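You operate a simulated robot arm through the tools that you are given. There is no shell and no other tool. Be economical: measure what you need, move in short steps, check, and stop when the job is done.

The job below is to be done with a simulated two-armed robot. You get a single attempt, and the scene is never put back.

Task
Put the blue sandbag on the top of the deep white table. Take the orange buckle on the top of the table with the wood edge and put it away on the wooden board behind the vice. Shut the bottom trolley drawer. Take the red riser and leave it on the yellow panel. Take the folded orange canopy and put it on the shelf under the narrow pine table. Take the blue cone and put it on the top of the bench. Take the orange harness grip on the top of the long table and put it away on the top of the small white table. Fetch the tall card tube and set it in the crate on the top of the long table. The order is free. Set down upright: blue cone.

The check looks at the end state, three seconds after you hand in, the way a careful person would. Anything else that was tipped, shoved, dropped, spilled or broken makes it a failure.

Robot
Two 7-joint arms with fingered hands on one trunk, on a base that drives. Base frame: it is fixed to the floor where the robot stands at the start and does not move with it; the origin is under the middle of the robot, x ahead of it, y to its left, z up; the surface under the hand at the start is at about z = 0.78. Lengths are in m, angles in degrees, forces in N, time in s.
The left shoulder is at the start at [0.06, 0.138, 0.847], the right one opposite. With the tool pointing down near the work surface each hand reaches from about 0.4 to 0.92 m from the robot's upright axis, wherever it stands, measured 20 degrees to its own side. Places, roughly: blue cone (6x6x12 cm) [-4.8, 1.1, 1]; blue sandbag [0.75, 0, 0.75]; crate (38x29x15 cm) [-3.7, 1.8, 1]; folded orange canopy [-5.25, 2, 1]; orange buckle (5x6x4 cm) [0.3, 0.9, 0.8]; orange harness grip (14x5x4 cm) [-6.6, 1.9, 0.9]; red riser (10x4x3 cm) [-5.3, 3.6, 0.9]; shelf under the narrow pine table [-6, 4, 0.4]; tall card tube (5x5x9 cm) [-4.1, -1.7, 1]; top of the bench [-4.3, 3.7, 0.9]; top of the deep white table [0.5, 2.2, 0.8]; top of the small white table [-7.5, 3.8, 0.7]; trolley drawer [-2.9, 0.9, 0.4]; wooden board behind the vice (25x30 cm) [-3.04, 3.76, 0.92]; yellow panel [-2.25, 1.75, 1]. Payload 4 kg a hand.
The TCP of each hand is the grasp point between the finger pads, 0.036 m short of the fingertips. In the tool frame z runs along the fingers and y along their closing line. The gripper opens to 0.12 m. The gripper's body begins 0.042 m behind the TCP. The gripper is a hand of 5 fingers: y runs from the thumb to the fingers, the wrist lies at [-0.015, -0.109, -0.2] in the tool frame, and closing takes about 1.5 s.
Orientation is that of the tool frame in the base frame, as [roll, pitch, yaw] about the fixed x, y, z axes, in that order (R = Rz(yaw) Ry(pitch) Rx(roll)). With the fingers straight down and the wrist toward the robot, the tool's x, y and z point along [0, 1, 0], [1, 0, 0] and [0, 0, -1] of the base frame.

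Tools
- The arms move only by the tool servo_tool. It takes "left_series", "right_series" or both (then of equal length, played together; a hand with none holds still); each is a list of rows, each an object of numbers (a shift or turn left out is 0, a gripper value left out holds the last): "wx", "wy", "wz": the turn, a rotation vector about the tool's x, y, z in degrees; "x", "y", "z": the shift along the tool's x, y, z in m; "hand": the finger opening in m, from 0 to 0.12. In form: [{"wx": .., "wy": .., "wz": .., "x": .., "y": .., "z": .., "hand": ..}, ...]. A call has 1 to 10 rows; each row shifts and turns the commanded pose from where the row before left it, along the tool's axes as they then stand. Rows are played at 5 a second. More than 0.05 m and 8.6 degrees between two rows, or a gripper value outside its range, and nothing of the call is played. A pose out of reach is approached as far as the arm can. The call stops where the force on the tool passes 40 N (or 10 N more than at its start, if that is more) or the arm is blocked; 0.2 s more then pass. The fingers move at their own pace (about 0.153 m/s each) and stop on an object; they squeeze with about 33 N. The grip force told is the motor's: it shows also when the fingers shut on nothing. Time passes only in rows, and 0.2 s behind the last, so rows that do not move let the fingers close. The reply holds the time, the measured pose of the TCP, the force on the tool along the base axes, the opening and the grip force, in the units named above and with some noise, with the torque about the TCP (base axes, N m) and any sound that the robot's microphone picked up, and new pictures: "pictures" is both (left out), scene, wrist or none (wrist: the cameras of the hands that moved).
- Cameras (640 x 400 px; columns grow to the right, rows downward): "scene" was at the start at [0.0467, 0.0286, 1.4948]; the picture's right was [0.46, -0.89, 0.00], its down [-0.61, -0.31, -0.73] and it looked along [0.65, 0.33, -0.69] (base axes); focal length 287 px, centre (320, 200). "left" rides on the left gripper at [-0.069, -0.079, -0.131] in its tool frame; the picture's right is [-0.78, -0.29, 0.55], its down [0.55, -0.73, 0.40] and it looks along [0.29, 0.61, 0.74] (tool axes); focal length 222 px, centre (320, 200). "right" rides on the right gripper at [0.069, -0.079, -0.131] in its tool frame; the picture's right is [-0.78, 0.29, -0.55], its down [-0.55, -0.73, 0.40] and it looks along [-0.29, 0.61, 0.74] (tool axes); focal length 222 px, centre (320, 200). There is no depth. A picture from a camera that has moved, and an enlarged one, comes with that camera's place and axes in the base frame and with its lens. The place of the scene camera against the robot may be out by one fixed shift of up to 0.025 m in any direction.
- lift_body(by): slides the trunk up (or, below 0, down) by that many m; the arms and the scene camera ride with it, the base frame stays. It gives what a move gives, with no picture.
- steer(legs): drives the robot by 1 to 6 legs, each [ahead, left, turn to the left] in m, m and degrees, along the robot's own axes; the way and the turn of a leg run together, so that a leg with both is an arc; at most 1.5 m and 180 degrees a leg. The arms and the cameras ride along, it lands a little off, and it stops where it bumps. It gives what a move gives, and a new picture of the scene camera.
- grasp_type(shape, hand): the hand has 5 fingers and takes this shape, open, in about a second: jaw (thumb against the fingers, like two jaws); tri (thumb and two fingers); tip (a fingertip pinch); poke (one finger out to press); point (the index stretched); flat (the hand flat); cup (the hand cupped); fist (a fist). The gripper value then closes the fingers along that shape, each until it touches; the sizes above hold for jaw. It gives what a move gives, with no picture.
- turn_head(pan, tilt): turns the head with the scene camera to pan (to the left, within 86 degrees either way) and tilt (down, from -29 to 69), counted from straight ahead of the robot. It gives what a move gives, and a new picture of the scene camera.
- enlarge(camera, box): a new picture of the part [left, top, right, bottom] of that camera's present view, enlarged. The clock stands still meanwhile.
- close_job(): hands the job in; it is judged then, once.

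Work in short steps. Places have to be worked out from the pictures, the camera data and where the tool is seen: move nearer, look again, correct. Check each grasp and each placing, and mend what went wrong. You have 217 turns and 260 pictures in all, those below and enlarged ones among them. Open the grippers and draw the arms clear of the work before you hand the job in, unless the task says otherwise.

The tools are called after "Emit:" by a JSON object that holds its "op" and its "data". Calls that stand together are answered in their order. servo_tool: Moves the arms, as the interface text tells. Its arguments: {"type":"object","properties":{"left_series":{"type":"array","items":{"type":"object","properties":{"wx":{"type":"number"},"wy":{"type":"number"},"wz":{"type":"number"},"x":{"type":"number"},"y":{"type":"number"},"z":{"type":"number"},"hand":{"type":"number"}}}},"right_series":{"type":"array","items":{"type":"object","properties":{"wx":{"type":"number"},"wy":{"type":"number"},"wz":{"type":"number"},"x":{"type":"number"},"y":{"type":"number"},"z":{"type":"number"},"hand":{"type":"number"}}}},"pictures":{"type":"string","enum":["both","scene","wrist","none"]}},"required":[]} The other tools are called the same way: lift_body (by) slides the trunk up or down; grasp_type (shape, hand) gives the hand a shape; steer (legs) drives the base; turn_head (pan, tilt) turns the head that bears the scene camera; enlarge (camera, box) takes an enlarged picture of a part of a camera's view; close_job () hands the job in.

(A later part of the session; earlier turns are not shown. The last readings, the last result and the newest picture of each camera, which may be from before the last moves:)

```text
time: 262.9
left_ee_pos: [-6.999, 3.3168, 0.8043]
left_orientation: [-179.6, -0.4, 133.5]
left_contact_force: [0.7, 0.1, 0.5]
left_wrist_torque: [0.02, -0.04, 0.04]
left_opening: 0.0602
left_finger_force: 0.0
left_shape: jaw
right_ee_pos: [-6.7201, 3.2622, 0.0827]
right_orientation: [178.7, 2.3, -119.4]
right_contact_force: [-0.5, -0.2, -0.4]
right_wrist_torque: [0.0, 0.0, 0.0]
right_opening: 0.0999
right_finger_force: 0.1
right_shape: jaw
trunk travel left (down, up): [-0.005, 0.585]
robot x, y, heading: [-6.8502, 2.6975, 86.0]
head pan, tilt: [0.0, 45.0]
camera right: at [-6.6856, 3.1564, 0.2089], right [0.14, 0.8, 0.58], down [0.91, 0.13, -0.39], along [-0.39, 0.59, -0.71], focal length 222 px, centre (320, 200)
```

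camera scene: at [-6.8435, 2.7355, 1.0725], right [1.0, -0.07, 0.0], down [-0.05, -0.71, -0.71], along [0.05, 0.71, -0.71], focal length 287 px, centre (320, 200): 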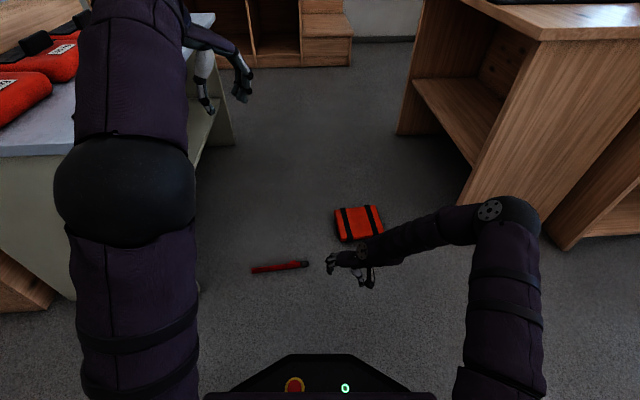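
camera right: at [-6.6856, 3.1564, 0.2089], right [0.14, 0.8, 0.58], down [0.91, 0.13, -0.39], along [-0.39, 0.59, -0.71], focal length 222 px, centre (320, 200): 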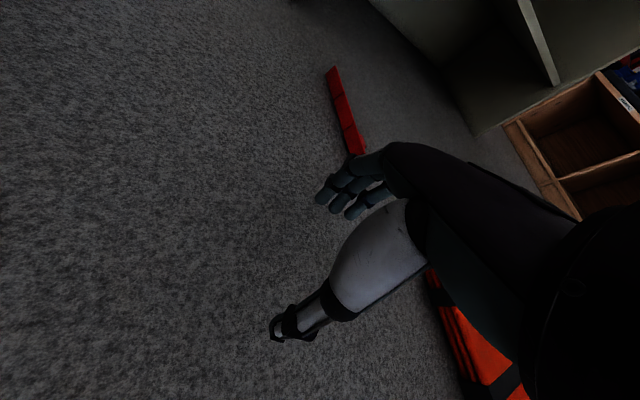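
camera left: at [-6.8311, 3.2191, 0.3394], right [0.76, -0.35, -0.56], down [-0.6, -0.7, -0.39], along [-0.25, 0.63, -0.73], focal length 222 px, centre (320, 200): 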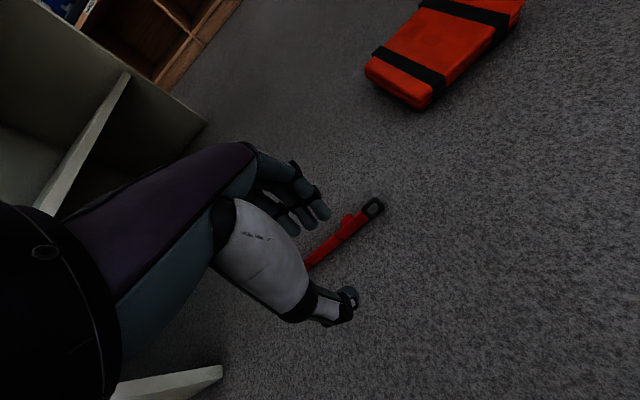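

Floor is reachable with the elbow out. For the riser's orientation I'll use the left hand (already elbow-out) from heading ~130°. Raise the right hand aside and reposition the base.

Emit:
{"op": "servo_tool", "data": {"right_series": [{"z": -0.045, "y": -0.017, "x": -0.009}, {"z": -0.045, "y": -0.017, "x": -0.009}, {"z": -0.045, "y": -0.017, "x": -0.009}, {"z": -0.045, "y": -0.017, "x": -0.009}, {"z": -0.045, "y": -0.017, "x": -0.009}, {"z": -0.045, "y": -0.017, "x": -0.009}, {"z": -0.045, "y": -0.017, "x": -0.009}, {"z": -0.045, "y": -0.017, "x": -0.009}, {"z": -0.045, "y": -0.017, "x": -0.009}, {"z": -0.045, "y": -0.017, "x": -0.009}], "pictures": "none"}}

Emit:
{"op": "steer", "data": {"legs": [[0, 0, 44], [0.03, -0.456, 0]]}}

```text
time: 265.1
left_ee_pos: [-6.9996, 3.3185, 0.8038]
left_orientation: [-179.4, -0.3, 133.5]
left_contact_force: [-0.1, 0.5, 0.4]
left_wrist_torque: [0.01, 0.01, 0.04]
left_opening: 0.0599
left_finger_force: 0.0
left_shape: jaw
right_ee_pos: [-6.5285, 3.2347, 0.5324]
right_orientation: [178.4, 2.3, -119.6]
right_contact_force: [-0.2, 1.3, 0.2]
right_wrist_torque: [0.03, 0.03, -0.03]
right_opening: 0.0999
right_finger_force: 0.0
right_shape: jaw
trunk travel left (down, up): [-0.005, 0.585]
robot x, y, heading: [-6.8503, 2.694, 86.0]
head pan, tilt: [0.0, 45.0]
```

```text
time: 269.8
left_ee_pos: [-7.0466, 3.3589, 0.8068]
left_orientation: [-179.5, -0.3, 176.9]
left_contact_force: [0.0, -0.7, -0.1]
left_wrist_torque: [0.04, -0.01, -0.02]
left_opening: 0.0603
left_finger_force: 0.1
left_shape: jaw
right_ee_pos: [-6.6472, 3.6214, 0.5316]
right_orientation: [178.6, 2.3, -76.5]
right_contact_force: [0.2, 0.2, -0.2]
right_wrist_torque: [0.02, 0.04, -0.01]
right_opening: 0.0998
right_finger_force: 0.1
right_shape: jaw
trunk travel left (down, up): [-0.005, 0.585]
robot x, y, heading: [-6.5077, 3.0095, 129.3]
head pan, tilt: [0.0, 45.0]
camera scene: at [-6.5399, 3.0384, 1.0724], right [0.77, 0.63, 0.0], down [0.45, -0.55, -0.71], along [-0.45, 0.55, -0.71], focal length 287 px, centre (320, 200)
```

scene: 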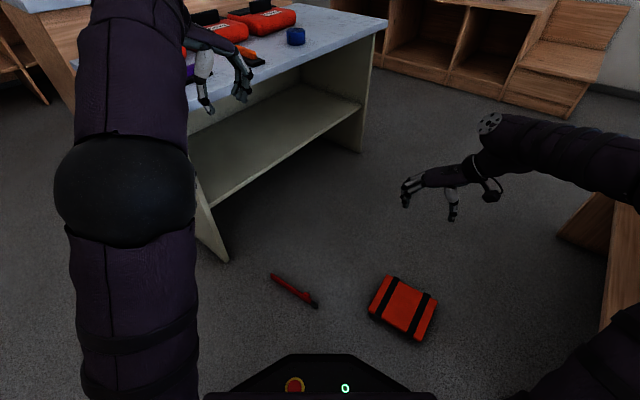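

Move over the riser and descend halfway with the left hand.

Emit:
{"op": "servo_tool", "data": {"left_series": [{"x": -0.039, "y": 0.024}, {"x": -0.039, "y": 0.024}, {"z": 0.048}, {"z": 0.048}, {"z": 0.048}, {"z": 0.048}, {"z": 0.048}, {"z": 0.048}, {"z": 0.048}, {"z": 0.048}], "pictures": "none"}}

Emit:
{"op": "servo_tool", "data": {"left_series": [{"z": 0.048}, {"z": 0.048}, {"z": 0.048}, {"z": 0.048}], "pictures": "wrist"}}

```text
time: 272.0
left_ee_pos: [-6.9717, 3.3985, 0.4202]
left_orientation: [-179.5, -0.4, 176.8]
left_contact_force: [0.1, -1.0, 0.2]
left_wrist_torque: [-0.01, 0.0, -0.03]
left_opening: 0.0604
left_finger_force: 0.1
left_shape: jaw
right_ee_pos: [-6.6471, 3.6213, 0.5323]
right_orientation: [178.6, 2.2, -76.3]
right_contact_force: [0.2, 0.0, -0.1]
right_wrist_torque: [0.03, -0.02, -0.01]
right_opening: 0.1
right_finger_force: 0.1
right_shape: jaw
trunk travel left (down, up): [-0.005, 0.585]
robot x, y, heading: [-6.5091, 3.0068, 129.6]
head pan, tilt: [0.0, 45.0]
```

```text
time: 273.0
left_ee_pos: [-6.9305, 3.3944, 0.2568]
left_orientation: [-179.5, -0.5, 177.0]
left_contact_force: [0.2, -0.4, 0.1]
left_wrist_torque: [0.02, -0.01, 0.02]
left_opening: 0.06
left_finger_force: 0.0
left_shape: jaw
left hand out of reach, approached as far as the arm can: row 3, 4
right_ee_pos: [-6.6462, 3.6217, 0.5305]
right_orientation: [178.7, 2.3, -76.4]
right_contact_force: [0.0, -0.3, 0.7]
right_wrist_torque: [0.01, 0.04, -0.03]
right_opening: 0.0999
right_finger_force: 0.0
right_shape: jaw
trunk travel left (down, up): [-0.005, 0.585]
robot x, y, heading: [-6.5126, 3.0075, 129.4]
head pan, tilt: [0.0, 45.0]
camera left: at [-6.8647, 3.3126, 0.3887], right [0.76, -0.34, -0.55], down [-0.59, -0.71, -0.39], along [-0.26, 0.62, -0.74], focal length 222 px, centre (320, 200)
```

left: 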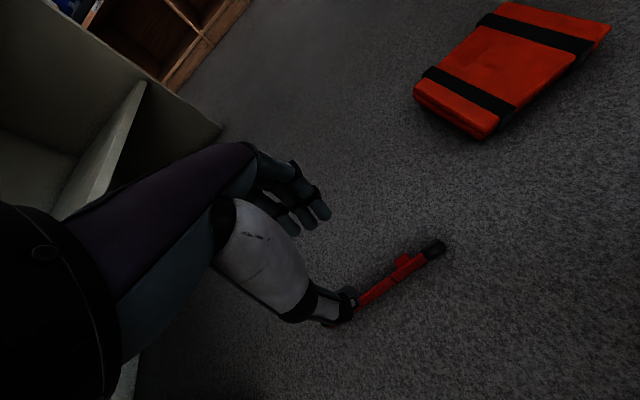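

Not low enough at this yaw; I need the hand yawed further inward, so turn the base to ~145° and approach slightly, keeping clear of the canopy.

Emit:
{"op": "servo_tool", "data": {"left_series": [{"z": -0.048}, {"z": -0.048}, {"z": -0.048}, {"z": -0.048}, {"z": -0.048}, {"z": -0.048}], "pictures": "none"}}

Emit:
{"op": "steer", "data": {"legs": [[0, 0, 15.6], [0.044, -0.12, 0]]}}

Emit:
{"op": "servo_tool", "data": {"left_series": [{"wz": 7}, {"wz": 7}, {"z": 0.045}, {"z": 0.045}, {"z": 0.045}], "pictures": "none"}}

```text
time: 274.4
left_ee_pos: [-6.931, 3.3958, 0.5484]
left_orientation: [-179.4, -0.3, 176.7]
left_contact_force: [-0.6, -0.4, 0.4]
left_wrist_torque: [-0.01, -0.02, 0.0]
left_opening: 0.0602
left_finger_force: 0.1
left_shape: jaw
right_ee_pos: [-6.6462, 3.6211, 0.5311]
right_orientation: [178.7, 2.2, -76.4]
right_contact_force: [-0.7, 0.1, -0.5]
right_wrist_torque: [-0.03, -0.02, 0.01]
right_opening: 0.0996
right_finger_force: 0.0
right_shape: jaw
trunk travel left (down, up): [-0.005, 0.585]
robot x, y, heading: [-6.5096, 3.0069, 128.9]
head pan, tilt: [0.0, 45.0]
```

```text
time: 276.6
left_ee_pos: [-6.9842, 3.3929, 0.5471]
left_orientation: [-179.5, -0.3, -167.9]
left_contact_force: [0.2, -0.2, 0.0]
left_wrist_torque: [0.02, -0.04, -0.01]
left_opening: 0.06
left_finger_force: 0.1
left_shape: jaw
right_ee_pos: [-6.769, 3.6854, 0.5315]
right_orientation: [178.6, 2.2, -61.0]
right_contact_force: [0.2, 0.0, 0.2]
right_wrist_torque: [0.02, -0.01, -0.01]
right_opening: 0.1
right_finger_force: 0.1
right_shape: jaw
trunk travel left (down, up): [-0.005, 0.585]
robot x, y, heading: [-6.4762, 3.1286, 144.5]
head pan, tilt: [0.0, 45.0]
camera scene: at [-6.5155, 3.1497, 1.0724], right [0.58, 0.81, 0.0], down [0.58, -0.41, -0.71], along [-0.58, 0.41, -0.71], focal length 287 px, centre (320, 200)
```

scene: 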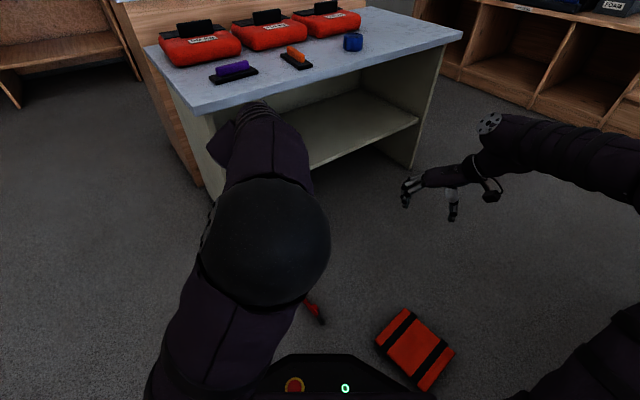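

```text
time: 277.8
left_ee_pos: [-6.9844, 3.3886, 0.4118]
left_orientation: [-179.4, -0.3, 178.0]
left_contact_force: [0.4, -0.6, 0.7]
left_wrist_torque: [0.02, 0.0, -0.01]
left_opening: 0.0601
left_finger_force: 0.0
left_shape: jaw
right_ee_pos: [-6.7705, 3.6844, 0.5307]
right_orientation: [178.5, 2.3, -61.1]
right_contact_force: [-0.6, -0.6, 0.4]
right_wrist_torque: [0.01, -0.03, 0.02]
right_opening: 0.1
right_finger_force: 0.0
right_shape: jaw
trunk travel left (down, up): [-0.005, 0.585]
robot x, y, heading: [-6.4781, 3.1279, 144.4]
head pan, tilt: [0.0, 45.0]
```

Raise again with this yaw and come down afresh so the elbow swings outward.

Emit:
{"op": "servo_tool", "data": {"left_series": [{"z": -0.048}, {"z": -0.048}, {"z": -0.048}, {"z": -0.048}, {"z": -0.048}, {"z": -0.048}, {"wz": 8}, {"wz": 8}], "pictures": "none"}}

Emit:
{"op": "servo_tool", "data": {"left_series": [{"z": 0.048}, {"z": 0.048}, {"z": 0.048}, {"z": 0.048}, {"z": 0.048}, {"z": 0.048}, {"z": 0.048}, {"z": 0.048}, {"z": 0.048}, {"z": 0.048}], "pictures": "scene"}}

```text
time: 279.6
left_ee_pos: [-6.9838, 3.3948, 0.702]
left_orientation: [-179.3, -0.1, 161.9]
left_contact_force: [0.8, -1.0, -0.1]
left_wrist_torque: [0.0, 0.0, 0.03]
left_opening: 0.06
left_finger_force: 0.0
left_shape: jaw
right_ee_pos: [-6.7685, 3.6851, 0.5315]
right_orientation: [178.5, 2.3, -61.1]
right_contact_force: [0.5, -0.2, 1.1]
right_wrist_torque: [-0.02, 0.02, -0.02]
right_opening: 0.1
right_finger_force: 0.0
right_shape: jaw
trunk travel left (down, up): [-0.005, 0.585]
robot x, y, heading: [-6.4766, 3.1285, 144.7]
head pan, tilt: [0.0, 45.0]
```

```text
time: 281.8
left_ee_pos: [-6.9338, 3.395, 0.2613]
left_orientation: [-179.3, 0.0, 162.1]
left_contact_force: [0.2, 0.8, -0.4]
left_wrist_torque: [0.0, 0.02, -0.01]
left_opening: 0.0599
left_finger_force: 0.1
left_shape: jaw
left hand out of reach, approached as far as the arm can: row 8, 9, 10
right_ee_pos: [-6.7693, 3.6851, 0.5317]
right_orientation: [178.6, 2.2, -61.0]
right_contact_force: [-0.7, -0.2, -0.3]
right_wrist_torque: [0.0, -0.01, -0.01]
right_opening: 0.1001
right_finger_force: 0.1
right_shape: jaw
trunk travel left (down, up): [-0.005, 0.585]
robot x, y, heading: [-6.4748, 3.1275, 144.5]
head pan, tilt: [0.0, 45.0]
camera scene: at [-6.5154, 3.1496, 1.0725], right [0.58, 0.81, 0.0], down [0.58, -0.41, -0.71], along [-0.58, 0.41, -0.71], focal length 287 px, centre (320, 200)
```

scene: 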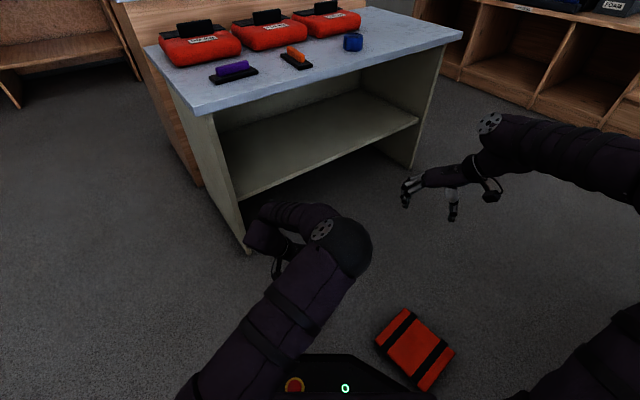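

Still elbow-in. Replicate exactly what worked on the right: retract and un-yaw at height, then yaw inward while moving out.

Emit:
{"op": "servo_tool", "data": {"left_series": [{"z": -0.048, "wz": -8.4}, {"z": -0.048, "wz": -8.4}, {"z": -0.048, "wz": -8.4}, {"z": -0.048, "wz": -8.4}, {"z": -0.048, "wz": -8.4}, {"z": -0.048, "wz": -8.4}, {"z": -0.048, "wz": -8.4}, {"z": -0.048, "wz": -8.4}, {"y": -0.04, "x": 0.02}, {"y": -0.04, "x": 0.02}], "pictures": "none"}}

Emit:
{"op": "servo_tool", "data": {"left_series": [{"y": -0.04, "x": 0.02}, {"wz": 8.4, "y": 0.03}, {"wz": 8.4, "y": 0.03}, {"wz": 8.4, "y": 0.03}, {"wz": 8.4, "y": 0.02}, {"wz": 8.4}, {"wz": 8.4}, {"wz": 8.4}], "pictures": "scene"}}

```text
time: 284.1
left_ee_pos: [-6.951, 3.267, 0.6217]
left_orientation: [-176.3, -1.0, -120.2]
left_contact_force: [0.9, -0.2, -0.1]
left_wrist_torque: [0.04, -0.01, -0.02]
left_opening: 0.0599
left_finger_force: 0.0
left_shape: jaw
right_ee_pos: [-6.7703, 3.6836, 0.5319]
right_orientation: [178.4, 2.2, -61.1]
right_contact_force: [-0.4, -0.2, 0.2]
right_wrist_torque: [0.03, 0.01, 0.01]
right_opening: 0.0999
right_finger_force: 0.0
right_shape: jaw
trunk travel left (down, up): [-0.005, 0.585]
robot x, y, heading: [-6.4773, 3.1281, 144.7]
head pan, tilt: [0.0, 45.0]
stopped in row 10 (left hand): the arm was blocked; the commanded pose is now the measured one
```

```text
time: 285.9
left_ee_pos: [-7.008, 3.3002, 0.6185]
left_orientation: [-177.2, 2.6, -179.0]
left_contact_force: [0.2, -0.5, -0.9]
left_wrist_torque: [0.02, 0.03, 0.02]
left_opening: 0.0599
left_finger_force: 0.1
left_shape: jaw
right_ee_pos: [-6.769, 3.6845, 0.5317]
right_orientation: [178.5, 2.3, -61.1]
right_contact_force: [0.5, 0.8, 0.3]
right_wrist_torque: [0.01, -0.03, 0.03]
right_opening: 0.1001
right_finger_force: 0.1
right_shape: jaw
trunk travel left (down, up): [-0.005, 0.585]
robot x, y, heading: [-6.4791, 3.1302, 144.6]
head pan, tilt: [0.0, 45.0]
camera scene: at [-6.5155, 3.1495, 1.0724], right [0.58, 0.82, 0.0], down [0.58, -0.41, -0.71], along [-0.58, 0.41, -0.71], focal length 287 px, centre (320, 200)
```

scene: 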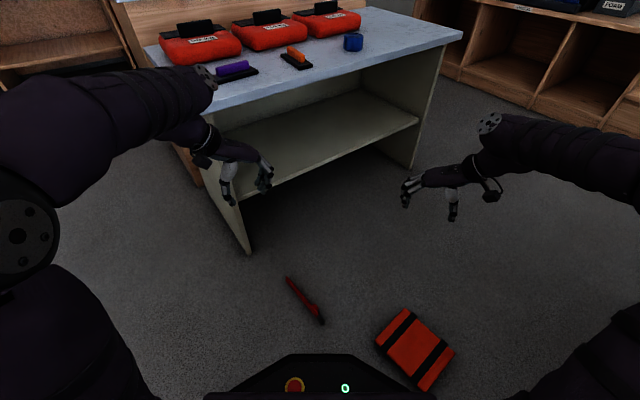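

Elbow is out now. Move 0.1 forward over the riser and lower.

Emit:
{"op": "servo_tool", "data": {"left_series": [{"y": 0.035, "wx": -2.5, "x": -0.01}, {"y": 0.035}, {"y": 0.03}, {"z": 0.048}, {"z": 0.048}, {"z": 0.048}, {"z": 0.048}, {"z": 0.048}, {"z": 0.048}, {"z": 0.048}], "pictures": "none"}}

Emit:
{"op": "servo_tool", "data": {"left_series": [{"z": 0.04}, {"z": 0.04}, {"z": 0.02}], "pictures": "wrist"}}

```text
time: 288.1
left_ee_pos: [-6.9775, 3.4011, 0.286]
left_orientation: [-179.6, 2.4, -178.9]
left_contact_force: [-0.4, -0.2, -0.2]
left_wrist_torque: [0.03, -0.05, -0.04]
left_opening: 0.0601
left_finger_force: 0.0
left_shape: jaw
left hand out of reach, approached as far as the arm can: row 10
right_ee_pos: [-6.7699, 3.6844, 0.5308]
right_orientation: [178.6, 2.4, -61.1]
right_contact_force: [0.0, -0.6, 0.0]
right_wrist_torque: [-0.03, 0.01, 0.0]
right_opening: 0.1
right_finger_force: 0.0
right_shape: jaw
trunk travel left (down, up): [-0.005, 0.585]
robot x, y, heading: [-6.4774, 3.1286, 144.6]
head pan, tilt: [0.0, 45.0]
```

```text
time: 288.9
left_ee_pos: [-6.9281, 3.4076, 0.2281]
left_orientation: [-179.6, 2.5, -178.9]
left_contact_force: [0.0, 0.1, -0.2]
left_wrist_torque: [-0.02, 0.0, -0.01]
left_opening: 0.0599
left_finger_force: 0.2
left_shape: jaw
left hand out of reach, approached as far as the arm can: row 1, 2, 3
right_ee_pos: [-6.7709, 3.6855, 0.5306]
right_orientation: [178.5, 2.2, -61.0]
right_contact_force: [0.1, -0.2, 0.1]
right_wrist_torque: [-0.03, 0.02, -0.01]
right_opening: 0.0997
right_finger_force: 0.0
right_shape: jaw
trunk travel left (down, up): [-0.005, 0.585]
robot x, y, heading: [-6.4739, 3.1271, 144.6]
head pan, tilt: [0.0, 45.0]
camera left: at [-6.8618, 3.33, 0.3635], right [0.81, -0.28, -0.51], down [-0.52, -0.75, -0.42], along [-0.27, 0.6, -0.75], focal length 222 px, centre (320, 200)
```

left: 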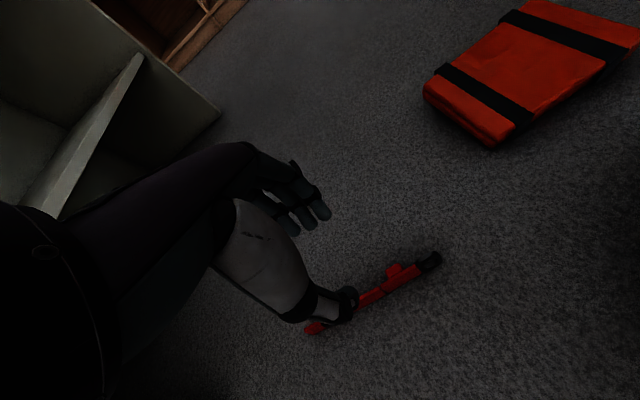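

Close but still limited; the right arm success had ~10° more inward yaw. Raise, yaw 12° more, shift left a little and lower again.

Emit:
{"op": "servo_tool", "data": {"left_series": [{"z": -0.048, "x": 0.01}, {"z": -0.048, "x": 0.01}, {"z": -0.048, "x": 0.01}, {"z": -0.048, "x": 0.01}, {"z": -0.048, "x": 0.01}, {"z": -0.048, "x": 0.01}, {"z": -0.048}, {"z": -0.048}, {"wz": 6}, {"wz": 6}], "pictures": "scene"}}

```text
time: 291.1
left_ee_pos: [-7.0021, 3.4076, 0.6114]
left_orientation: [179.8, 2.6, 169.0]
left_contact_force: [-0.2, -0.6, -0.2]
left_wrist_torque: [-0.03, 0.01, 0.03]
left_opening: 0.0602
left_finger_force: 0.0
left_shape: jaw
right_ee_pos: [-6.7691, 3.6835, 0.5319]
right_orientation: [178.5, 2.4, -61.0]
right_contact_force: [-0.3, -0.1, 0.0]
right_wrist_torque: [-0.01, 0.0, 0.01]
right_opening: 0.1
right_finger_force: 0.1
right_shape: jaw
trunk travel left (down, up): [-0.005, 0.585]
robot x, y, heading: [-6.4784, 3.1307, 144.5]
head pan, tilt: [0.0, 45.0]
camera scene: at [-6.5155, 3.1496, 1.0724], right [0.58, 0.82, 0.0], down [0.58, -0.41, -0.71], along [-0.58, 0.41, -0.71], focal length 287 px, centre (320, 200)
```

scene: 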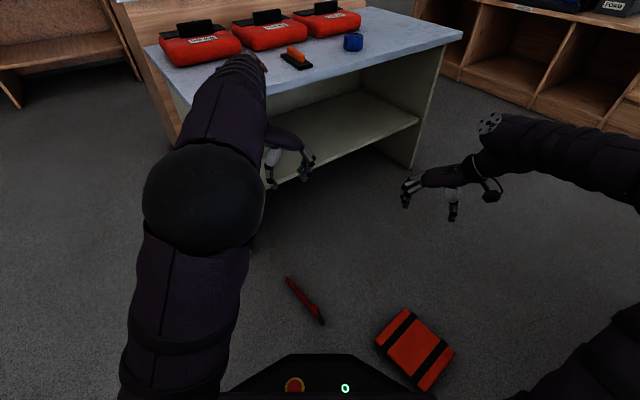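

Elbow moved up again. Redo the retract-and-yaw trick, then descend right there (further left of the robot) and slide over at low height.

Emit:
{"op": "servo_tool", "data": {"left_series": [{"wz": -8.4}, {"wz": -8.4}, {"wz": -8.4}, {"wz": -8.4}, {"wz": -8.4}, {"wz": -8.4}, {"wz": -8.4}, {"y": -0.043, "x": 0.02}, {"y": -0.043, "x": 0.02}, {"y": -0.043, "x": 0.02}], "pictures": "none"}}

Emit:
{"op": "servo_tool", "data": {"left_series": [{"wz": 8.4, "y": 0.02}, {"wz": 8.4, "y": 0.02}, {"wz": 8.4, "y": 0.02}, {"wz": 8.4, "y": 0.02}, {"wz": 8.4}, {"wz": 8.4}, {"wz": 4}, {"z": 0.048}, {"z": 0.048}, {"z": 0.048}], "pictures": "none"}}

Emit:
{"op": "servo_tool", "data": {"left_series": [{"z": 0.048}, {"z": 0.048}, {"z": 0.048}, {"z": 0.048}, {"z": 0.048}, {"z": 0.048}, {"z": 0.048}], "pictures": "scene"}}

```text
time: 293.3
left_ee_pos: [-6.9495, 3.2755, 0.6187]
left_orientation: [-177.9, 1.4, -132.2]
left_contact_force: [-0.3, -0.4, 0.1]
left_wrist_torque: [0.01, -0.01, 0.02]
left_opening: 0.0598
left_finger_force: 0.0
left_shape: jaw
right_ee_pos: [-6.7695, 3.6854, 0.5311]
right_orientation: [178.5, 2.3, -61.1]
right_contact_force: [0.4, 0.0, 0.1]
right_wrist_torque: [0.0, 0.01, -0.01]
right_opening: 0.0999
right_finger_force: 0.0
right_shape: jaw
trunk travel left (down, up): [-0.005, 0.585]
robot x, y, heading: [-6.4771, 3.1281, 144.4]
head pan, tilt: [0.0, 45.0]
```

```text
time: 295.5
left_ee_pos: [-6.9893, 3.3391, 0.4683]
left_orientation: [-180.0, 2.6, 173.5]
left_contact_force: [-1.5, -0.2, -0.8]
left_wrist_torque: [0.03, 0.01, -0.01]
left_opening: 0.06
left_finger_force: 0.1
left_shape: jaw
right_ee_pos: [-6.7708, 3.6856, 0.5318]
right_orientation: [178.6, 2.3, -61.2]
right_contact_force: [0.1, -0.8, 0.0]
right_wrist_torque: [0.0, 0.01, 0.01]
right_opening: 0.0998
right_finger_force: 0.1
right_shape: jaw
trunk travel left (down, up): [-0.005, 0.585]
robot x, y, heading: [-6.4801, 3.1272, 144.5]
head pan, tilt: [0.0, 45.0]
```

```text
time: 297.1
left_ee_pos: [-6.8869, 3.3695, 0.2153]
left_orientation: [180.0, 2.6, 173.4]
left_contact_force: [-0.9, 0.2, -0.5]
left_wrist_torque: [-0.01, 0.02, -0.01]
left_opening: 0.0602
left_finger_force: 0.1
left_shape: jaw
left hand out of reach, approached as far as the arm can: row 3, 4, 5, 6, 7
right_ee_pos: [-6.7709, 3.6846, 0.5306]
right_orientation: [178.7, 2.3, -61.0]
right_contact_force: [0.8, -0.5, -0.1]
right_wrist_torque: [0.01, 0.0, -0.01]
right_opening: 0.1001
right_finger_force: 0.1
right_shape: jaw
trunk travel left (down, up): [-0.005, 0.585]
robot x, y, heading: [-6.4775, 3.1306, 144.6]
head pan, tilt: [0.0, 45.0]
camera scene: at [-6.5156, 3.1496, 1.0725], right [0.58, 0.82, 0.0], down [0.58, -0.41, -0.71], along [-0.58, 0.41, -0.71], focal length 287 px, centre (320, 200)
```

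scene: 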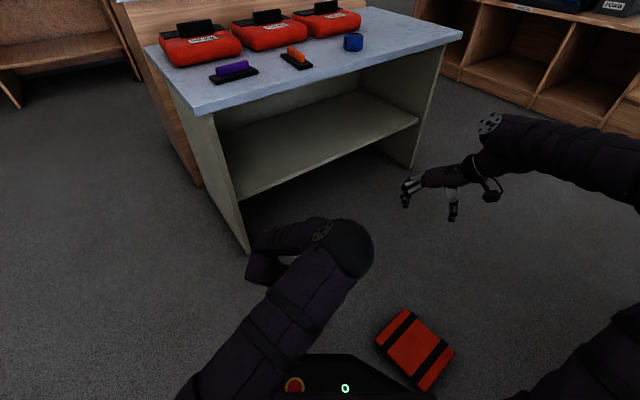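

The left arm keeps folding inward, while the right stays elbow-out. I'll use the right hand: first push the riser's east end north to rotate it into the right hand's closing direction. Reposition the base south of it.

Emit:
{"op": "servo_tool", "data": {"left_series": [{"z": -0.048}, {"z": -0.048}, {"z": -0.048}, {"z": -0.048}, {"z": -0.048}, {"z": -0.048}, {"z": -0.048}, {"z": -0.048}, {"z": -0.048}, {"z": -0.048}], "right_series": [{"hand": 0.0}, {}, {}, {}, {}, {}, {}, {}, {}, {}], "pictures": "none"}}

Emit:
{"op": "steer", "data": {"legs": [[-0.15, 0.25, 0], [0, 0, -54.6], [-0.06, 0.47, 0]]}}

```text
time: 299.3
left_ee_pos: [-6.9053, 3.3666, 0.6956]
left_orientation: [-180.0, 2.6, 173.4]
left_contact_force: [0.8, -0.2, 0.3]
left_wrist_torque: [-0.03, 0.02, -0.02]
left_opening: 0.0601
left_finger_force: 0.1
left_shape: jaw
right_ee_pos: [-6.7703, 3.6858, 0.5306]
right_orientation: [178.5, 2.3, -61.1]
right_contact_force: [-0.3, -0.5, 0.5]
right_wrist_torque: [-0.01, 0.05, 0.04]
right_opening: 0.0001
right_finger_force: 33.0
right_shape: jaw
trunk travel left (down, up): [-0.005, 0.585]
robot x, y, heading: [-6.481, 3.1291, 144.5]
head pan, tilt: [0.0, 45.0]
```

```text
time: 306.1
left_ee_pos: [-7.0359, 3.2625, 0.6948]
left_orientation: [180.0, 2.6, 119.2]
left_contact_force: [0.3, 0.0, 0.3]
left_wrist_torque: [-0.02, 0.0, 0.05]
left_opening: 0.0601
left_finger_force: 0.1
left_shape: jaw
right_ee_pos: [-6.6974, 3.3388, 0.532]
right_orientation: [178.5, 2.4, -115.2]
right_contact_force: [-1.0, 0.6, -0.3]
right_wrist_torque: [-0.02, 0.02, 0.0]
right_opening: 0.0002
right_finger_force: 33.0
right_shape: jaw
trunk travel left (down, up): [-0.005, 0.585]
robot x, y, heading: [-6.9815, 2.7761, 90.3]
head pan, tilt: [0.0, 45.0]
camera scene: at [-6.9737, 2.8174, 1.0724], right [1.0, 0.01, 0.0], down [0.01, -0.71, -0.71], along [-0.01, 0.71, -0.71], focal length 287 px, centre (320, 200)
```

scene: 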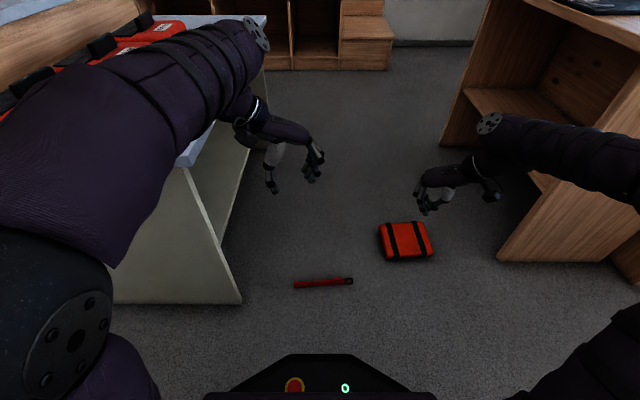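

Riser east end at (−6.855, 3.41). Move the closed right hand just south of it and lower to the floor.

Emit:
{"op": "servo_tool", "data": {"right_series": [{"y": 0.038, "x": 0.02}, {"y": 0.038, "x": 0.02}, {"y": 0.038, "x": 0.02}, {"y": 0.038, "x": 0.02}, {"z": 0.048}, {"z": 0.048}, {"z": 0.048}, {"z": 0.048}, {"z": 0.048}], "pictures": "none"}}

Emit:
{"op": "servo_tool", "data": {"right_series": [{"z": 0.048}, {"z": 0.048}, {"z": 0.048}, {"z": 0.048}, {"z": 0.03}], "pictures": "scene"}}

```text
time: 308.1
left_ee_pos: [-7.0348, 3.264, 0.6946]
left_orientation: [-180.0, 2.6, 119.2]
left_contact_force: [0.0, -0.7, -0.1]
left_wrist_torque: [0.02, 0.0, 0.01]
left_opening: 0.0601
left_finger_force: 0.1
left_shape: jaw
right_ee_pos: [-6.8739, 3.3382, 0.2932]
right_orientation: [178.5, 2.3, -115.3]
right_contact_force: [-0.9, 0.1, 0.4]
right_wrist_torque: [0.0, -0.01, -0.04]
right_opening: 0.0001
right_finger_force: 32.7
right_shape: jaw
trunk travel left (down, up): [-0.005, 0.585]
robot x, y, heading: [-6.9789, 2.7768, 90.4]
head pan, tilt: [0.0, 45.0]
```

```text
time: 309.3
left_ee_pos: [-7.0354, 3.2631, 0.6949]
left_orientation: [180.0, 2.6, 119.1]
left_contact_force: [-0.4, -0.3, -0.2]
left_wrist_torque: [0.01, 0.01, 0.01]
left_opening: 0.0599
left_finger_force: 0.0
left_shape: jaw
right_ee_pos: [-6.8747, 3.3531, 0.0685]
right_orientation: [178.4, 2.2, -115.1]
right_contact_force: [0.8, 0.6, 0.8]
right_wrist_torque: [-0.04, 0.02, 0.01]
right_opening: 0.0
right_finger_force: 33.2
right_shape: jaw
trunk travel left (down, up): [-0.005, 0.585]
robot x, y, heading: [-6.9752, 2.7715, 90.5]
head pan, tilt: [0.0, 45.0]
camera scene: at [-6.9739, 2.8172, 1.0725], right [1.0, 0.01, 0.0], down [0.01, -0.71, -0.71], along [-0.01, 0.71, -0.71], focal length 287 px, centre (320, 200)
```

scene: 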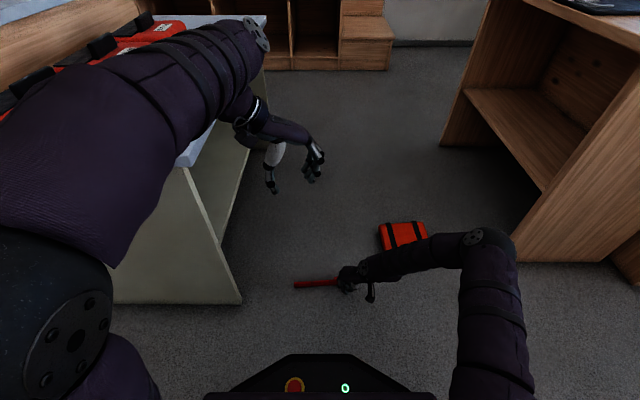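

Lower the last bit and push by driving forward.

Emit:
{"op": "servo_tool", "data": {"right_series": [{"z": 0.012}], "pictures": "none"}}

Emit:
{"op": "steer", "data": {"legs": [[0.15, 0, 0]]}}

```text
time: 309.7
left_ee_pos: [-7.0354, 3.2632, 0.6955]
left_orientation: [180.0, 2.6, 119.2]
left_contact_force: [-0.8, -0.4, 0.1]
left_wrist_torque: [-0.01, 0.01, -0.01]
left_opening: 0.06
left_finger_force: 0.1
left_shape: jaw
right_ee_pos: [-6.8734, 3.3532, 0.0568]
right_orientation: [178.6, 2.2, -115.4]
right_contact_force: [0.5, 0.7, -0.7]
right_wrist_torque: [-0.01, -0.01, 0.0]
right_opening: 0.0003
right_finger_force: 33.3
right_shape: jaw
trunk travel left (down, up): [-0.005, 0.585]
robot x, y, heading: [-6.9796, 2.7707, 90.6]
head pan, tilt: [0.0, 45.0]
```

```text
time: 311.1
left_ee_pos: [-7.0389, 3.4146, 0.6942]
left_orientation: [180.0, 2.6, 119.5]
left_contact_force: [-0.3, -0.1, 0.8]
left_wrist_torque: [0.01, 0.0, 0.02]
left_opening: 0.0601
left_finger_force: 0.0
left_shape: jaw
right_ee_pos: [-6.8782, 3.5044, 0.0567]
right_orientation: [178.7, 2.3, -114.8]
right_contact_force: [0.4, 0.1, 0.3]
right_wrist_torque: [0.01, -0.01, -0.04]
right_opening: 0.0
right_finger_force: 33.1
right_shape: jaw
trunk travel left (down, up): [-0.005, 0.585]
robot x, y, heading: [-6.9775, 2.9282, 90.6]
head pan, tilt: [0.0, 45.0]
camera scene: at [-6.9756, 2.9694, 1.0724], right [1.0, 0.01, 0.0], down [0.01, -0.71, -0.71], along [-0.01, 0.71, -0.71], focal length 287 px, centre (320, 200)
```

scene: 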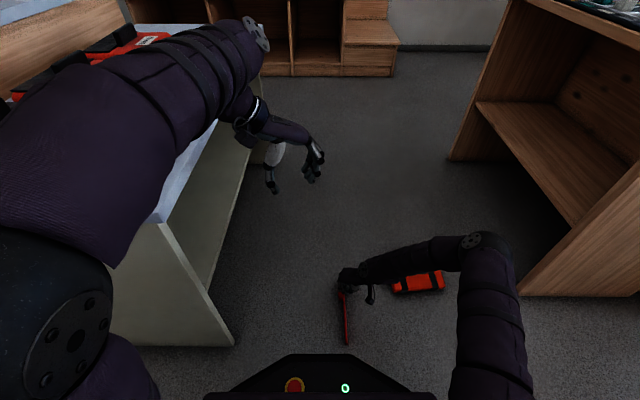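

The riser now lies along y at x≈−6.89. Raise the hand, open it, and reposition at heading 115° to close along x.

Emit:
{"op": "servo_tool", "data": {"right_series": [{"z": -0.048}, {"z": -0.048}, {"z": -0.048}, {"z": -0.048}, {"z": -0.048, "hand": 0.06}], "pictures": "none"}}

Emit:
{"op": "steer", "data": {"legs": [[-0.15, 0, 0], [0, 0, 24.4], [-0.02, -0.202, 0]]}}

Emit:
{"op": "servo_tool", "data": {"right_series": [{}], "pictures": "wrist"}}

```text
time: 312.3
left_ee_pos: [-7.0393, 3.4137, 0.6942]
left_orientation: [180.0, 2.6, 119.5]
left_contact_force: [0.3, 2.0, 0.3]
left_wrist_torque: [0.0, 0.02, 0.0]
left_opening: 0.0603
left_finger_force: 0.0
left_shape: jaw
right_ee_pos: [-6.8771, 3.4928, 0.2933]
right_orientation: [178.6, 2.2, -115.0]
right_contact_force: [-0.4, 0.5, -0.3]
right_wrist_torque: [0.02, 0.01, -0.01]
right_opening: 0.0591
right_finger_force: 0.1
right_shape: jaw
trunk travel left (down, up): [-0.005, 0.585]
robot x, y, heading: [-6.9785, 2.9268, 90.5]
head pan, tilt: [0.0, 45.0]
```

```text
time: 316.2
left_ee_pos: [-7.0431, 3.2663, 0.6941]
left_orientation: [180.0, 2.6, 144.2]
left_contact_force: [0.3, 0.5, 0.1]
left_wrist_torque: [0.0, 0.0, -0.02]
left_opening: 0.0599
left_finger_force: 0.0
left_shape: jaw
right_ee_pos: [-6.9288, 3.4047, 0.2927]
right_orientation: [178.5, 2.3, -90.0]
right_contact_force: [-0.3, 0.7, 0.7]
right_wrist_torque: [-0.02, -0.01, -0.02]
right_opening: 0.0595
right_finger_force: 0.0
right_shape: jaw
trunk travel left (down, up): [-0.005, 0.585]
robot x, y, heading: [-6.7822, 2.8483, 115.4]
head pan, tilt: [0.0, 45.0]
camera scene: at [-6.8028, 2.8863, 1.0724], right [0.9, 0.43, 0.0], down [0.3, -0.64, -0.71], along [-0.3, 0.64, -0.71], focal length 287 px, centre (320, 200)
```

scene: 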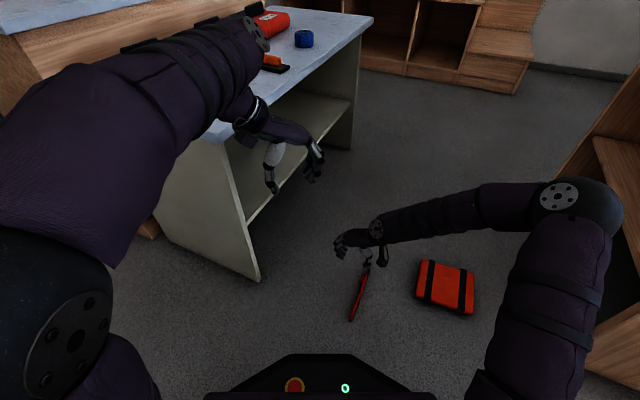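

```text
time: 316.6
left_ee_pos: [-7.0416, 3.2653, 0.6943]
left_orientation: [179.9, 2.6, 144.3]
left_contact_force: [-0.4, 0.1, -0.7]
left_wrist_torque: [-0.04, 0.0, 0.04]
left_opening: 0.0601
left_finger_force: 0.0
left_shape: jaw
right_ee_pos: [-6.9293, 3.4049, 0.2938]
right_orientation: [178.5, 2.4, -90.1]
right_contact_force: [-0.7, 0.0, 0.7]
right_wrist_torque: [0.02, 0.05, -0.04]
right_opening: 0.0598
right_finger_force: 0.0
right_shape: jaw
trunk travel left (down, up): [-0.005, 0.585]
robot x, y, heading: [-6.7862, 2.8514, 115.5]
head pan, tilt: [0.0, 45.0]
camera right: at [-6.8474, 3.3312, 0.4198], right [-0.28, 0.76, 0.58], down [0.73, 0.56, -0.39], along [-0.63, 0.32, -0.71], focal length 222 px, centre (320, 200)
```

right: 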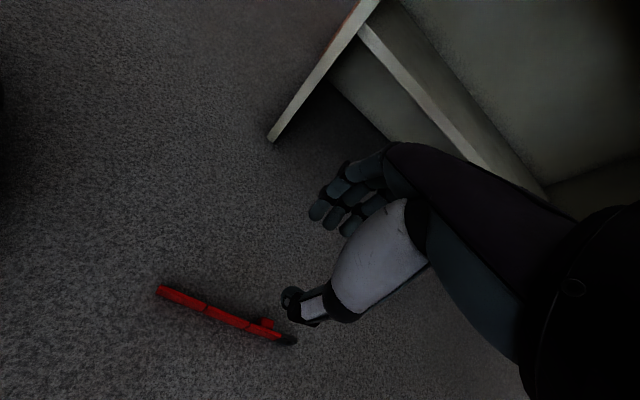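

Riser centre ≈(−6.892, 3.43) along y. Align, lower to just above floor.

Emit:
{"op": "servo_tool", "data": {"right_series": [{"y": -0.037, "x": -0.025}, {"z": 0.048}, {"z": 0.048}, {"z": 0.048}, {"z": 0.048}, {"z": 0.02}], "pictures": "wrist"}}

```text
time: 318.0
left_ee_pos: [-7.0439, 3.2662, 0.6945]
left_orientation: [-180.0, 2.6, 144.4]
left_contact_force: [0.1, 0.4, 0.1]
left_wrist_torque: [0.04, 0.01, 0.01]
left_opening: 0.0603
left_finger_force: 0.1
left_shape: jaw
right_ee_pos: [-6.9007, 3.4385, 0.079]
right_orientation: [178.6, 2.3, -90.0]
right_contact_force: [-0.4, 0.3, 0.1]
right_wrist_torque: [0.02, -0.02, 0.02]
right_opening: 0.0599
right_finger_force: 0.0
right_shape: jaw
trunk travel left (down, up): [-0.005, 0.585]
robot x, y, heading: [-6.7857, 2.8499, 115.4]
head pan, tilt: [0.0, 45.0]
camera right: at [-6.8181, 3.3641, 0.2063], right [-0.28, 0.76, 0.58], down [0.73, 0.56, -0.39], along [-0.63, 0.32, -0.71], focal length 222 px, centre (320, 200)
```

right: 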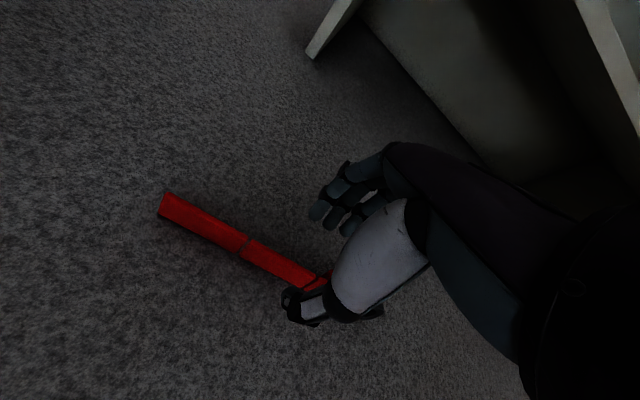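

Straddling it. Adjust slightly, lower to the floor, and close.

Emit:
{"op": "servo_tool", "data": {"right_series": [{"y": -0.008, "z": 0.02}, {"z": 0.01}, {"z": 0.005}, {"z": 0.003}, {"z": 0.003}], "pictures": "none"}}

Emit:
{"op": "servo_tool", "data": {"right_series": [{"hand": 0.0}, {}, {}, {}, {}, {}, {}], "pictures": "none"}}

Emit:
{"op": "servo_tool", "data": {"right_series": [{"z": -0.03}, {"z": -0.045}, {"z": -0.045}], "pictures": "wrist"}}

```text
time: 319.2
left_ee_pos: [-7.0428, 3.2654, 0.6943]
left_orientation: [-179.9, 2.6, 144.4]
left_contact_force: [-0.3, 0.1, 0.4]
left_wrist_torque: [0.01, -0.03, 0.0]
left_opening: 0.0598
left_finger_force: 0.1
left_shape: jaw
right_ee_pos: [-6.8915, 3.4412, 0.04]
right_orientation: [178.6, 2.3, -90.0]
right_contact_force: [-0.2, 0.5, 0.7]
right_wrist_torque: [0.0, 0.03, 0.0]
right_opening: 0.0597
right_finger_force: 0.0
right_shape: jaw
trunk travel left (down, up): [-0.005, 0.585]
robot x, y, heading: [-6.7826, 2.8525, 115.2]
head pan, tilt: [0.0, 45.0]
```

```text
time: 320.8
left_ee_pos: [-7.0437, 3.2667, 0.6941]
left_orientation: [180.0, 2.6, 144.2]
left_contact_force: [0.4, 0.1, 0.2]
left_wrist_torque: [-0.01, -0.02, 0.01]
left_opening: 0.06
left_finger_force: 0.1
left_shape: jaw
right_ee_pos: [-6.8911, 3.4402, 0.0397]
right_orientation: [178.5, 2.3, -90.0]
right_contact_force: [-2.9, 1.2, 3.5]
right_wrist_torque: [0.37, 0.07, 0.15]
right_opening: 0.0
right_finger_force: 33.3
right_shape: jaw
trunk travel left (down, up): [-0.005, 0.585]
robot x, y, heading: [-6.7841, 2.8483, 115.4]
head pan, tilt: [0.0, 45.0]
```

```text
time: 321.6
left_ee_pos: [-7.0426, 3.2661, 0.6952]
left_orientation: [-180.0, 2.6, 144.2]
left_contact_force: [-0.1, 1.1, -0.8]
left_wrist_torque: [-0.04, -0.02, 0.0]
left_opening: 0.0602
left_finger_force: 0.1
left_shape: jaw
right_ee_pos: [-6.8888, 3.4357, 0.1603]
right_orientation: [178.7, 2.2, -90.1]
right_contact_force: [-0.9, -0.2, -1.0]
right_wrist_torque: [0.0, 0.02, -0.01]
right_opening: 0.0
right_finger_force: 33.4
right_shape: jaw
trunk travel left (down, up): [-0.005, 0.585]
robot x, y, heading: [-6.7831, 2.8503, 115.4]
head pan, tilt: [0.0, 45.0]
camera right: at [-6.8063, 3.3621, 0.2862], right [-0.28, 0.76, 0.58], down [0.73, 0.56, -0.39], along [-0.63, 0.31, -0.71], focal length 222 px, centre (320, 200)
```

right: 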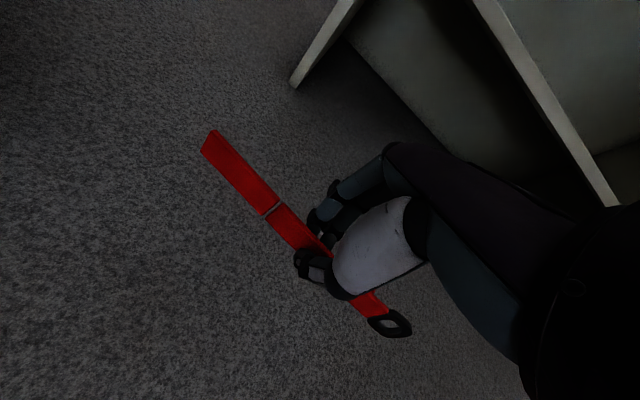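

Looks lifted though opening reads 0. Raise further and check that it comes along.

Emit:
{"op": "servo_tool", "data": {"right_series": [{"z": -0.045}, {"z": -0.045}, {"z": -0.045}, {"z": -0.045}, {"z": -0.045}, {"z": -0.045}, {"z": -0.045}], "pictures": "wrist"}}

```text
time: 323.2
left_ee_pos: [-7.0433, 3.2658, 0.6941]
left_orientation: [179.9, 2.6, 144.2]
left_contact_force: [0.5, 0.2, 0.0]
left_wrist_torque: [-0.04, 0.02, -0.04]
left_opening: 0.0602
left_finger_force: 0.0
left_shape: jaw
right_ee_pos: [-6.8754, 3.4229, 0.4766]
right_orientation: [178.6, 2.2, -90.1]
right_contact_force: [0.1, 0.2, -1.0]
right_wrist_torque: [-0.08, 0.04, -0.02]
right_opening: 0.0
right_finger_force: 33.3
right_shape: jaw
trunk travel left (down, up): [-0.005, 0.585]
robot x, y, heading: [-6.7841, 2.8482, 115.6]
head pan, tilt: [0.0, 45.0]
camera right: at [-6.7924, 3.3488, 0.6029], right [-0.28, 0.76, 0.58], down [0.73, 0.56, -0.39], along [-0.63, 0.31, -0.71], focal length 222 px, centre (320, 200)
```

right: 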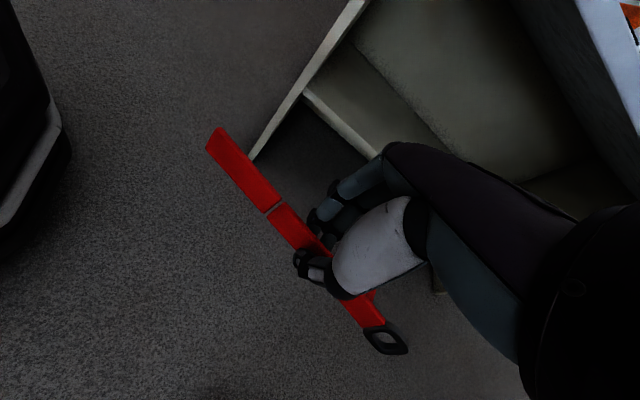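

Riser is held well mid-strap. While here, quickly test whether the left arm (elbow now out) can reach the floor, needed for the two-handed canopy lift.

Emit:
{"op": "servo_tool", "data": {"left_series": [{"z": 0.048}, {"z": 0.048}, {"z": 0.048}, {"z": 0.048}, {"z": 0.048}, {"z": 0.048}, {"z": 0.048}, {"z": 0.048}, {"z": 0.048}, {"z": 0.048}], "pictures": "none"}}

```text
time: 325.4
left_ee_pos: [-7.0249, 3.254, 0.2139]
left_orientation: [179.9, 2.5, 144.4]
left_contact_force: [-0.7, 0.7, 0.8]
left_wrist_torque: [-0.01, 0.03, -0.01]
left_opening: 0.0601
left_finger_force: 0.1
left_shape: jaw
right_ee_pos: [-6.8738, 3.4232, 0.4747]
right_orientation: [178.5, 2.2, -90.1]
right_contact_force: [0.3, 0.7, -0.5]
right_wrist_torque: [0.02, 0.0, 0.01]
right_opening: 0.0
right_finger_force: 33.2
right_shape: jaw
trunk travel left (down, up): [-0.005, 0.585]
robot x, y, heading: [-6.786, 2.8499, 115.7]
head pan, tilt: [0.0, 45.0]
```

The left arm reaches low too now. I'll lay the riser down in a clear spot in front of the white table (to re-pick later), then do the canopy with both hands.

Emit:
{"op": "servo_tool", "data": {"left_series": [{"z": -0.048}, {"z": -0.048}, {"z": -0.048}, {"z": -0.048}], "pictures": "none"}}

Emit:
{"op": "steer", "data": {"legs": [[-0.1, 0.55, 0]]}}

Emit:
{"op": "servo_tool", "data": {"right_series": [{"z": 0.048}, {"z": 0.048}, {"z": 0.048}, {"z": 0.048}, {"z": 0.048}, {"z": 0.048}, {"z": 0.048}, {"z": 0.04}, {"z": 0.02}, {"z": 0.01}], "pictures": "none"}}

```text
time: 326.4
left_ee_pos: [-7.0352, 3.2573, 0.4074]
left_orientation: [-180.0, 2.8, 144.3]
left_contact_force: [0.4, 0.3, 0.4]
left_wrist_torque: [-0.02, 0.01, -0.03]
left_opening: 0.06
left_finger_force: 0.2
left_shape: jaw
right_ee_pos: [-6.8751, 3.4227, 0.4756]
right_orientation: [178.6, 2.2, -90.0]
right_contact_force: [-1.0, 0.3, -1.6]
right_wrist_torque: [-0.06, 0.01, -0.01]
right_opening: 0.0
right_finger_force: 32.9
right_shape: jaw
trunk travel left (down, up): [-0.005, 0.585]
robot x, y, heading: [-6.784, 2.8499, 115.6]
head pan, tilt: [0.0, 45.0]
```

```text
time: 329.5
left_ee_pos: [-7.4775, 2.9411, 0.4081]
left_orientation: [180.0, 2.6, 143.7]
left_contact_force: [-0.5, 0.3, -0.2]
left_wrist_torque: [0.03, -0.01, 0.0]
left_opening: 0.0601
left_finger_force: 0.1
left_shape: jaw
right_ee_pos: [-7.3164, 3.1041, 0.4761]
right_orientation: [178.6, 2.2, -90.7]
right_contact_force: [0.1, -0.4, -0.2]
right_wrist_torque: [0.0, 0.0, 0.04]
right_opening: 0.0002
right_finger_force: 33.1
right_shape: jaw
trunk travel left (down, up): [-0.005, 0.585]
robot x, y, heading: [-7.2313, 2.5305, 114.6]
head pan, tilt: [0.0, 45.0]
camera scene: at [-7.2506, 2.5653, 1.0724], right [0.91, 0.42, 0.0], down [0.3, -0.64, -0.71], along [-0.3, 0.64, -0.71], focal length 287 px, centre (320, 200)
```

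scene: 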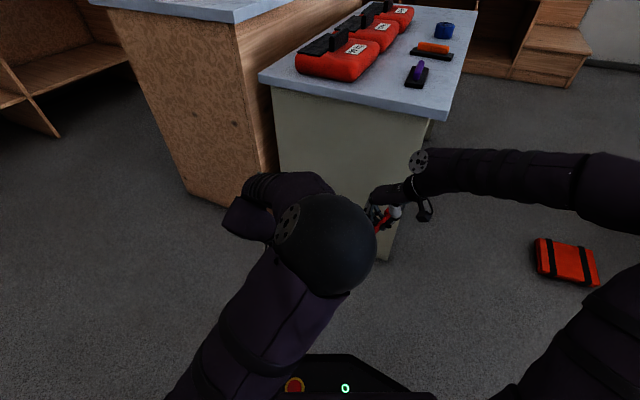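

```text
time: 331.7
left_ee_pos: [-7.4786, 2.9394, 0.4064]
left_orientation: [-180.0, 2.6, 143.6]
left_contact_force: [-0.4, -0.4, -1.1]
left_wrist_torque: [0.01, -0.04, 0.0]
left_opening: 0.0601
left_finger_force: 0.0
left_shape: jaw
right_ee_pos: [-7.3267, 3.1195, 0.0711]
right_orientation: [178.6, 2.2, -90.8]
right_contact_force: [0.3, -1.4, -0.2]
right_wrist_torque: [-0.01, 0.02, 0.0]
right_opening: 0.0
right_finger_force: 32.7
right_shape: jaw
trunk travel left (down, up): [-0.005, 0.585]
robot x, y, heading: [-7.2315, 2.526, 114.6]
head pan, tilt: [0.0, 45.0]
```

Continue lowering to lay the riser on the floor, then release.

Emit:
{"op": "servo_tool", "data": {"right_series": [{"z": 0.01}, {"z": 0.008}, {"z": 0.006}, {"z": 0.004}, {"z": 0.003}], "pictures": "none"}}

Emit:
{"op": "servo_tool", "data": {"right_series": [{"hand": 0.06}, {}, {}, {"z": -0.04}, {"z": -0.045}, {"z": -0.045}, {"z": -0.045}], "pictures": "wrist"}}

```text
time: 332.9
left_ee_pos: [-7.478, 2.9403, 0.4075]
left_orientation: [-180.0, 2.6, 143.7]
left_contact_force: [0.2, 0.0, -0.1]
left_wrist_torque: [-0.01, 0.0, 0.0]
left_opening: 0.0602
left_finger_force: 0.1
left_shape: jaw
right_ee_pos: [-7.3274, 3.1211, 0.0405]
right_orientation: [178.6, 2.2, -90.7]
right_contact_force: [0.0, -0.6, -0.3]
right_wrist_torque: [0.0, 0.02, 0.0]
right_opening: 0.0
right_finger_force: 33.2
right_shape: jaw
trunk travel left (down, up): [-0.005, 0.585]
robot x, y, heading: [-7.233, 2.5265, 114.8]
head pan, tilt: [0.0, 45.0]
```

```text
time: 334.5
left_ee_pos: [-7.4794, 2.9395, 0.4071]
left_orientation: [-180.0, 2.7, 143.7]
left_contact_force: [-0.1, -0.5, -1.1]
left_wrist_torque: [-0.03, -0.02, 0.01]
left_opening: 0.06
left_finger_force: 0.0
left_shape: jaw
right_ee_pos: [-7.3201, 3.1107, 0.2155]
right_orientation: [178.7, 2.2, -90.8]
right_contact_force: [-0.4, -0.2, -0.4]
right_wrist_torque: [0.01, -0.02, 0.01]
right_opening: 0.0599
right_finger_force: 0.0
right_shape: jaw
trunk travel left (down, up): [-0.005, 0.585]
robot x, y, heading: [-7.232, 2.5309, 115.0]
head pan, tilt: [0.0, 45.0]
camera right: at [-7.2393, 3.0351, 0.3417], right [-0.27, 0.77, 0.58], down [0.73, 0.56, -0.39], along [-0.63, 0.32, -0.71], focal length 222 px, centre (320, 200)
```

right: 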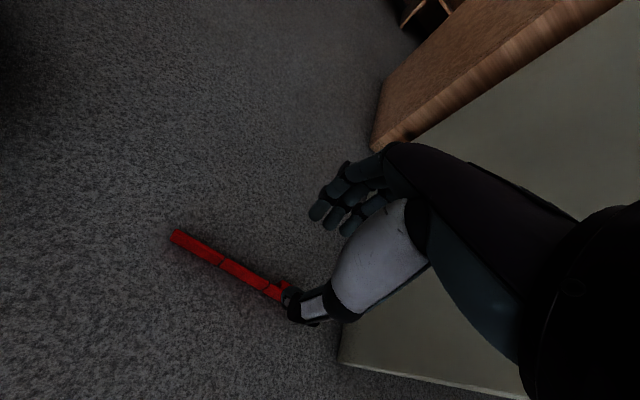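

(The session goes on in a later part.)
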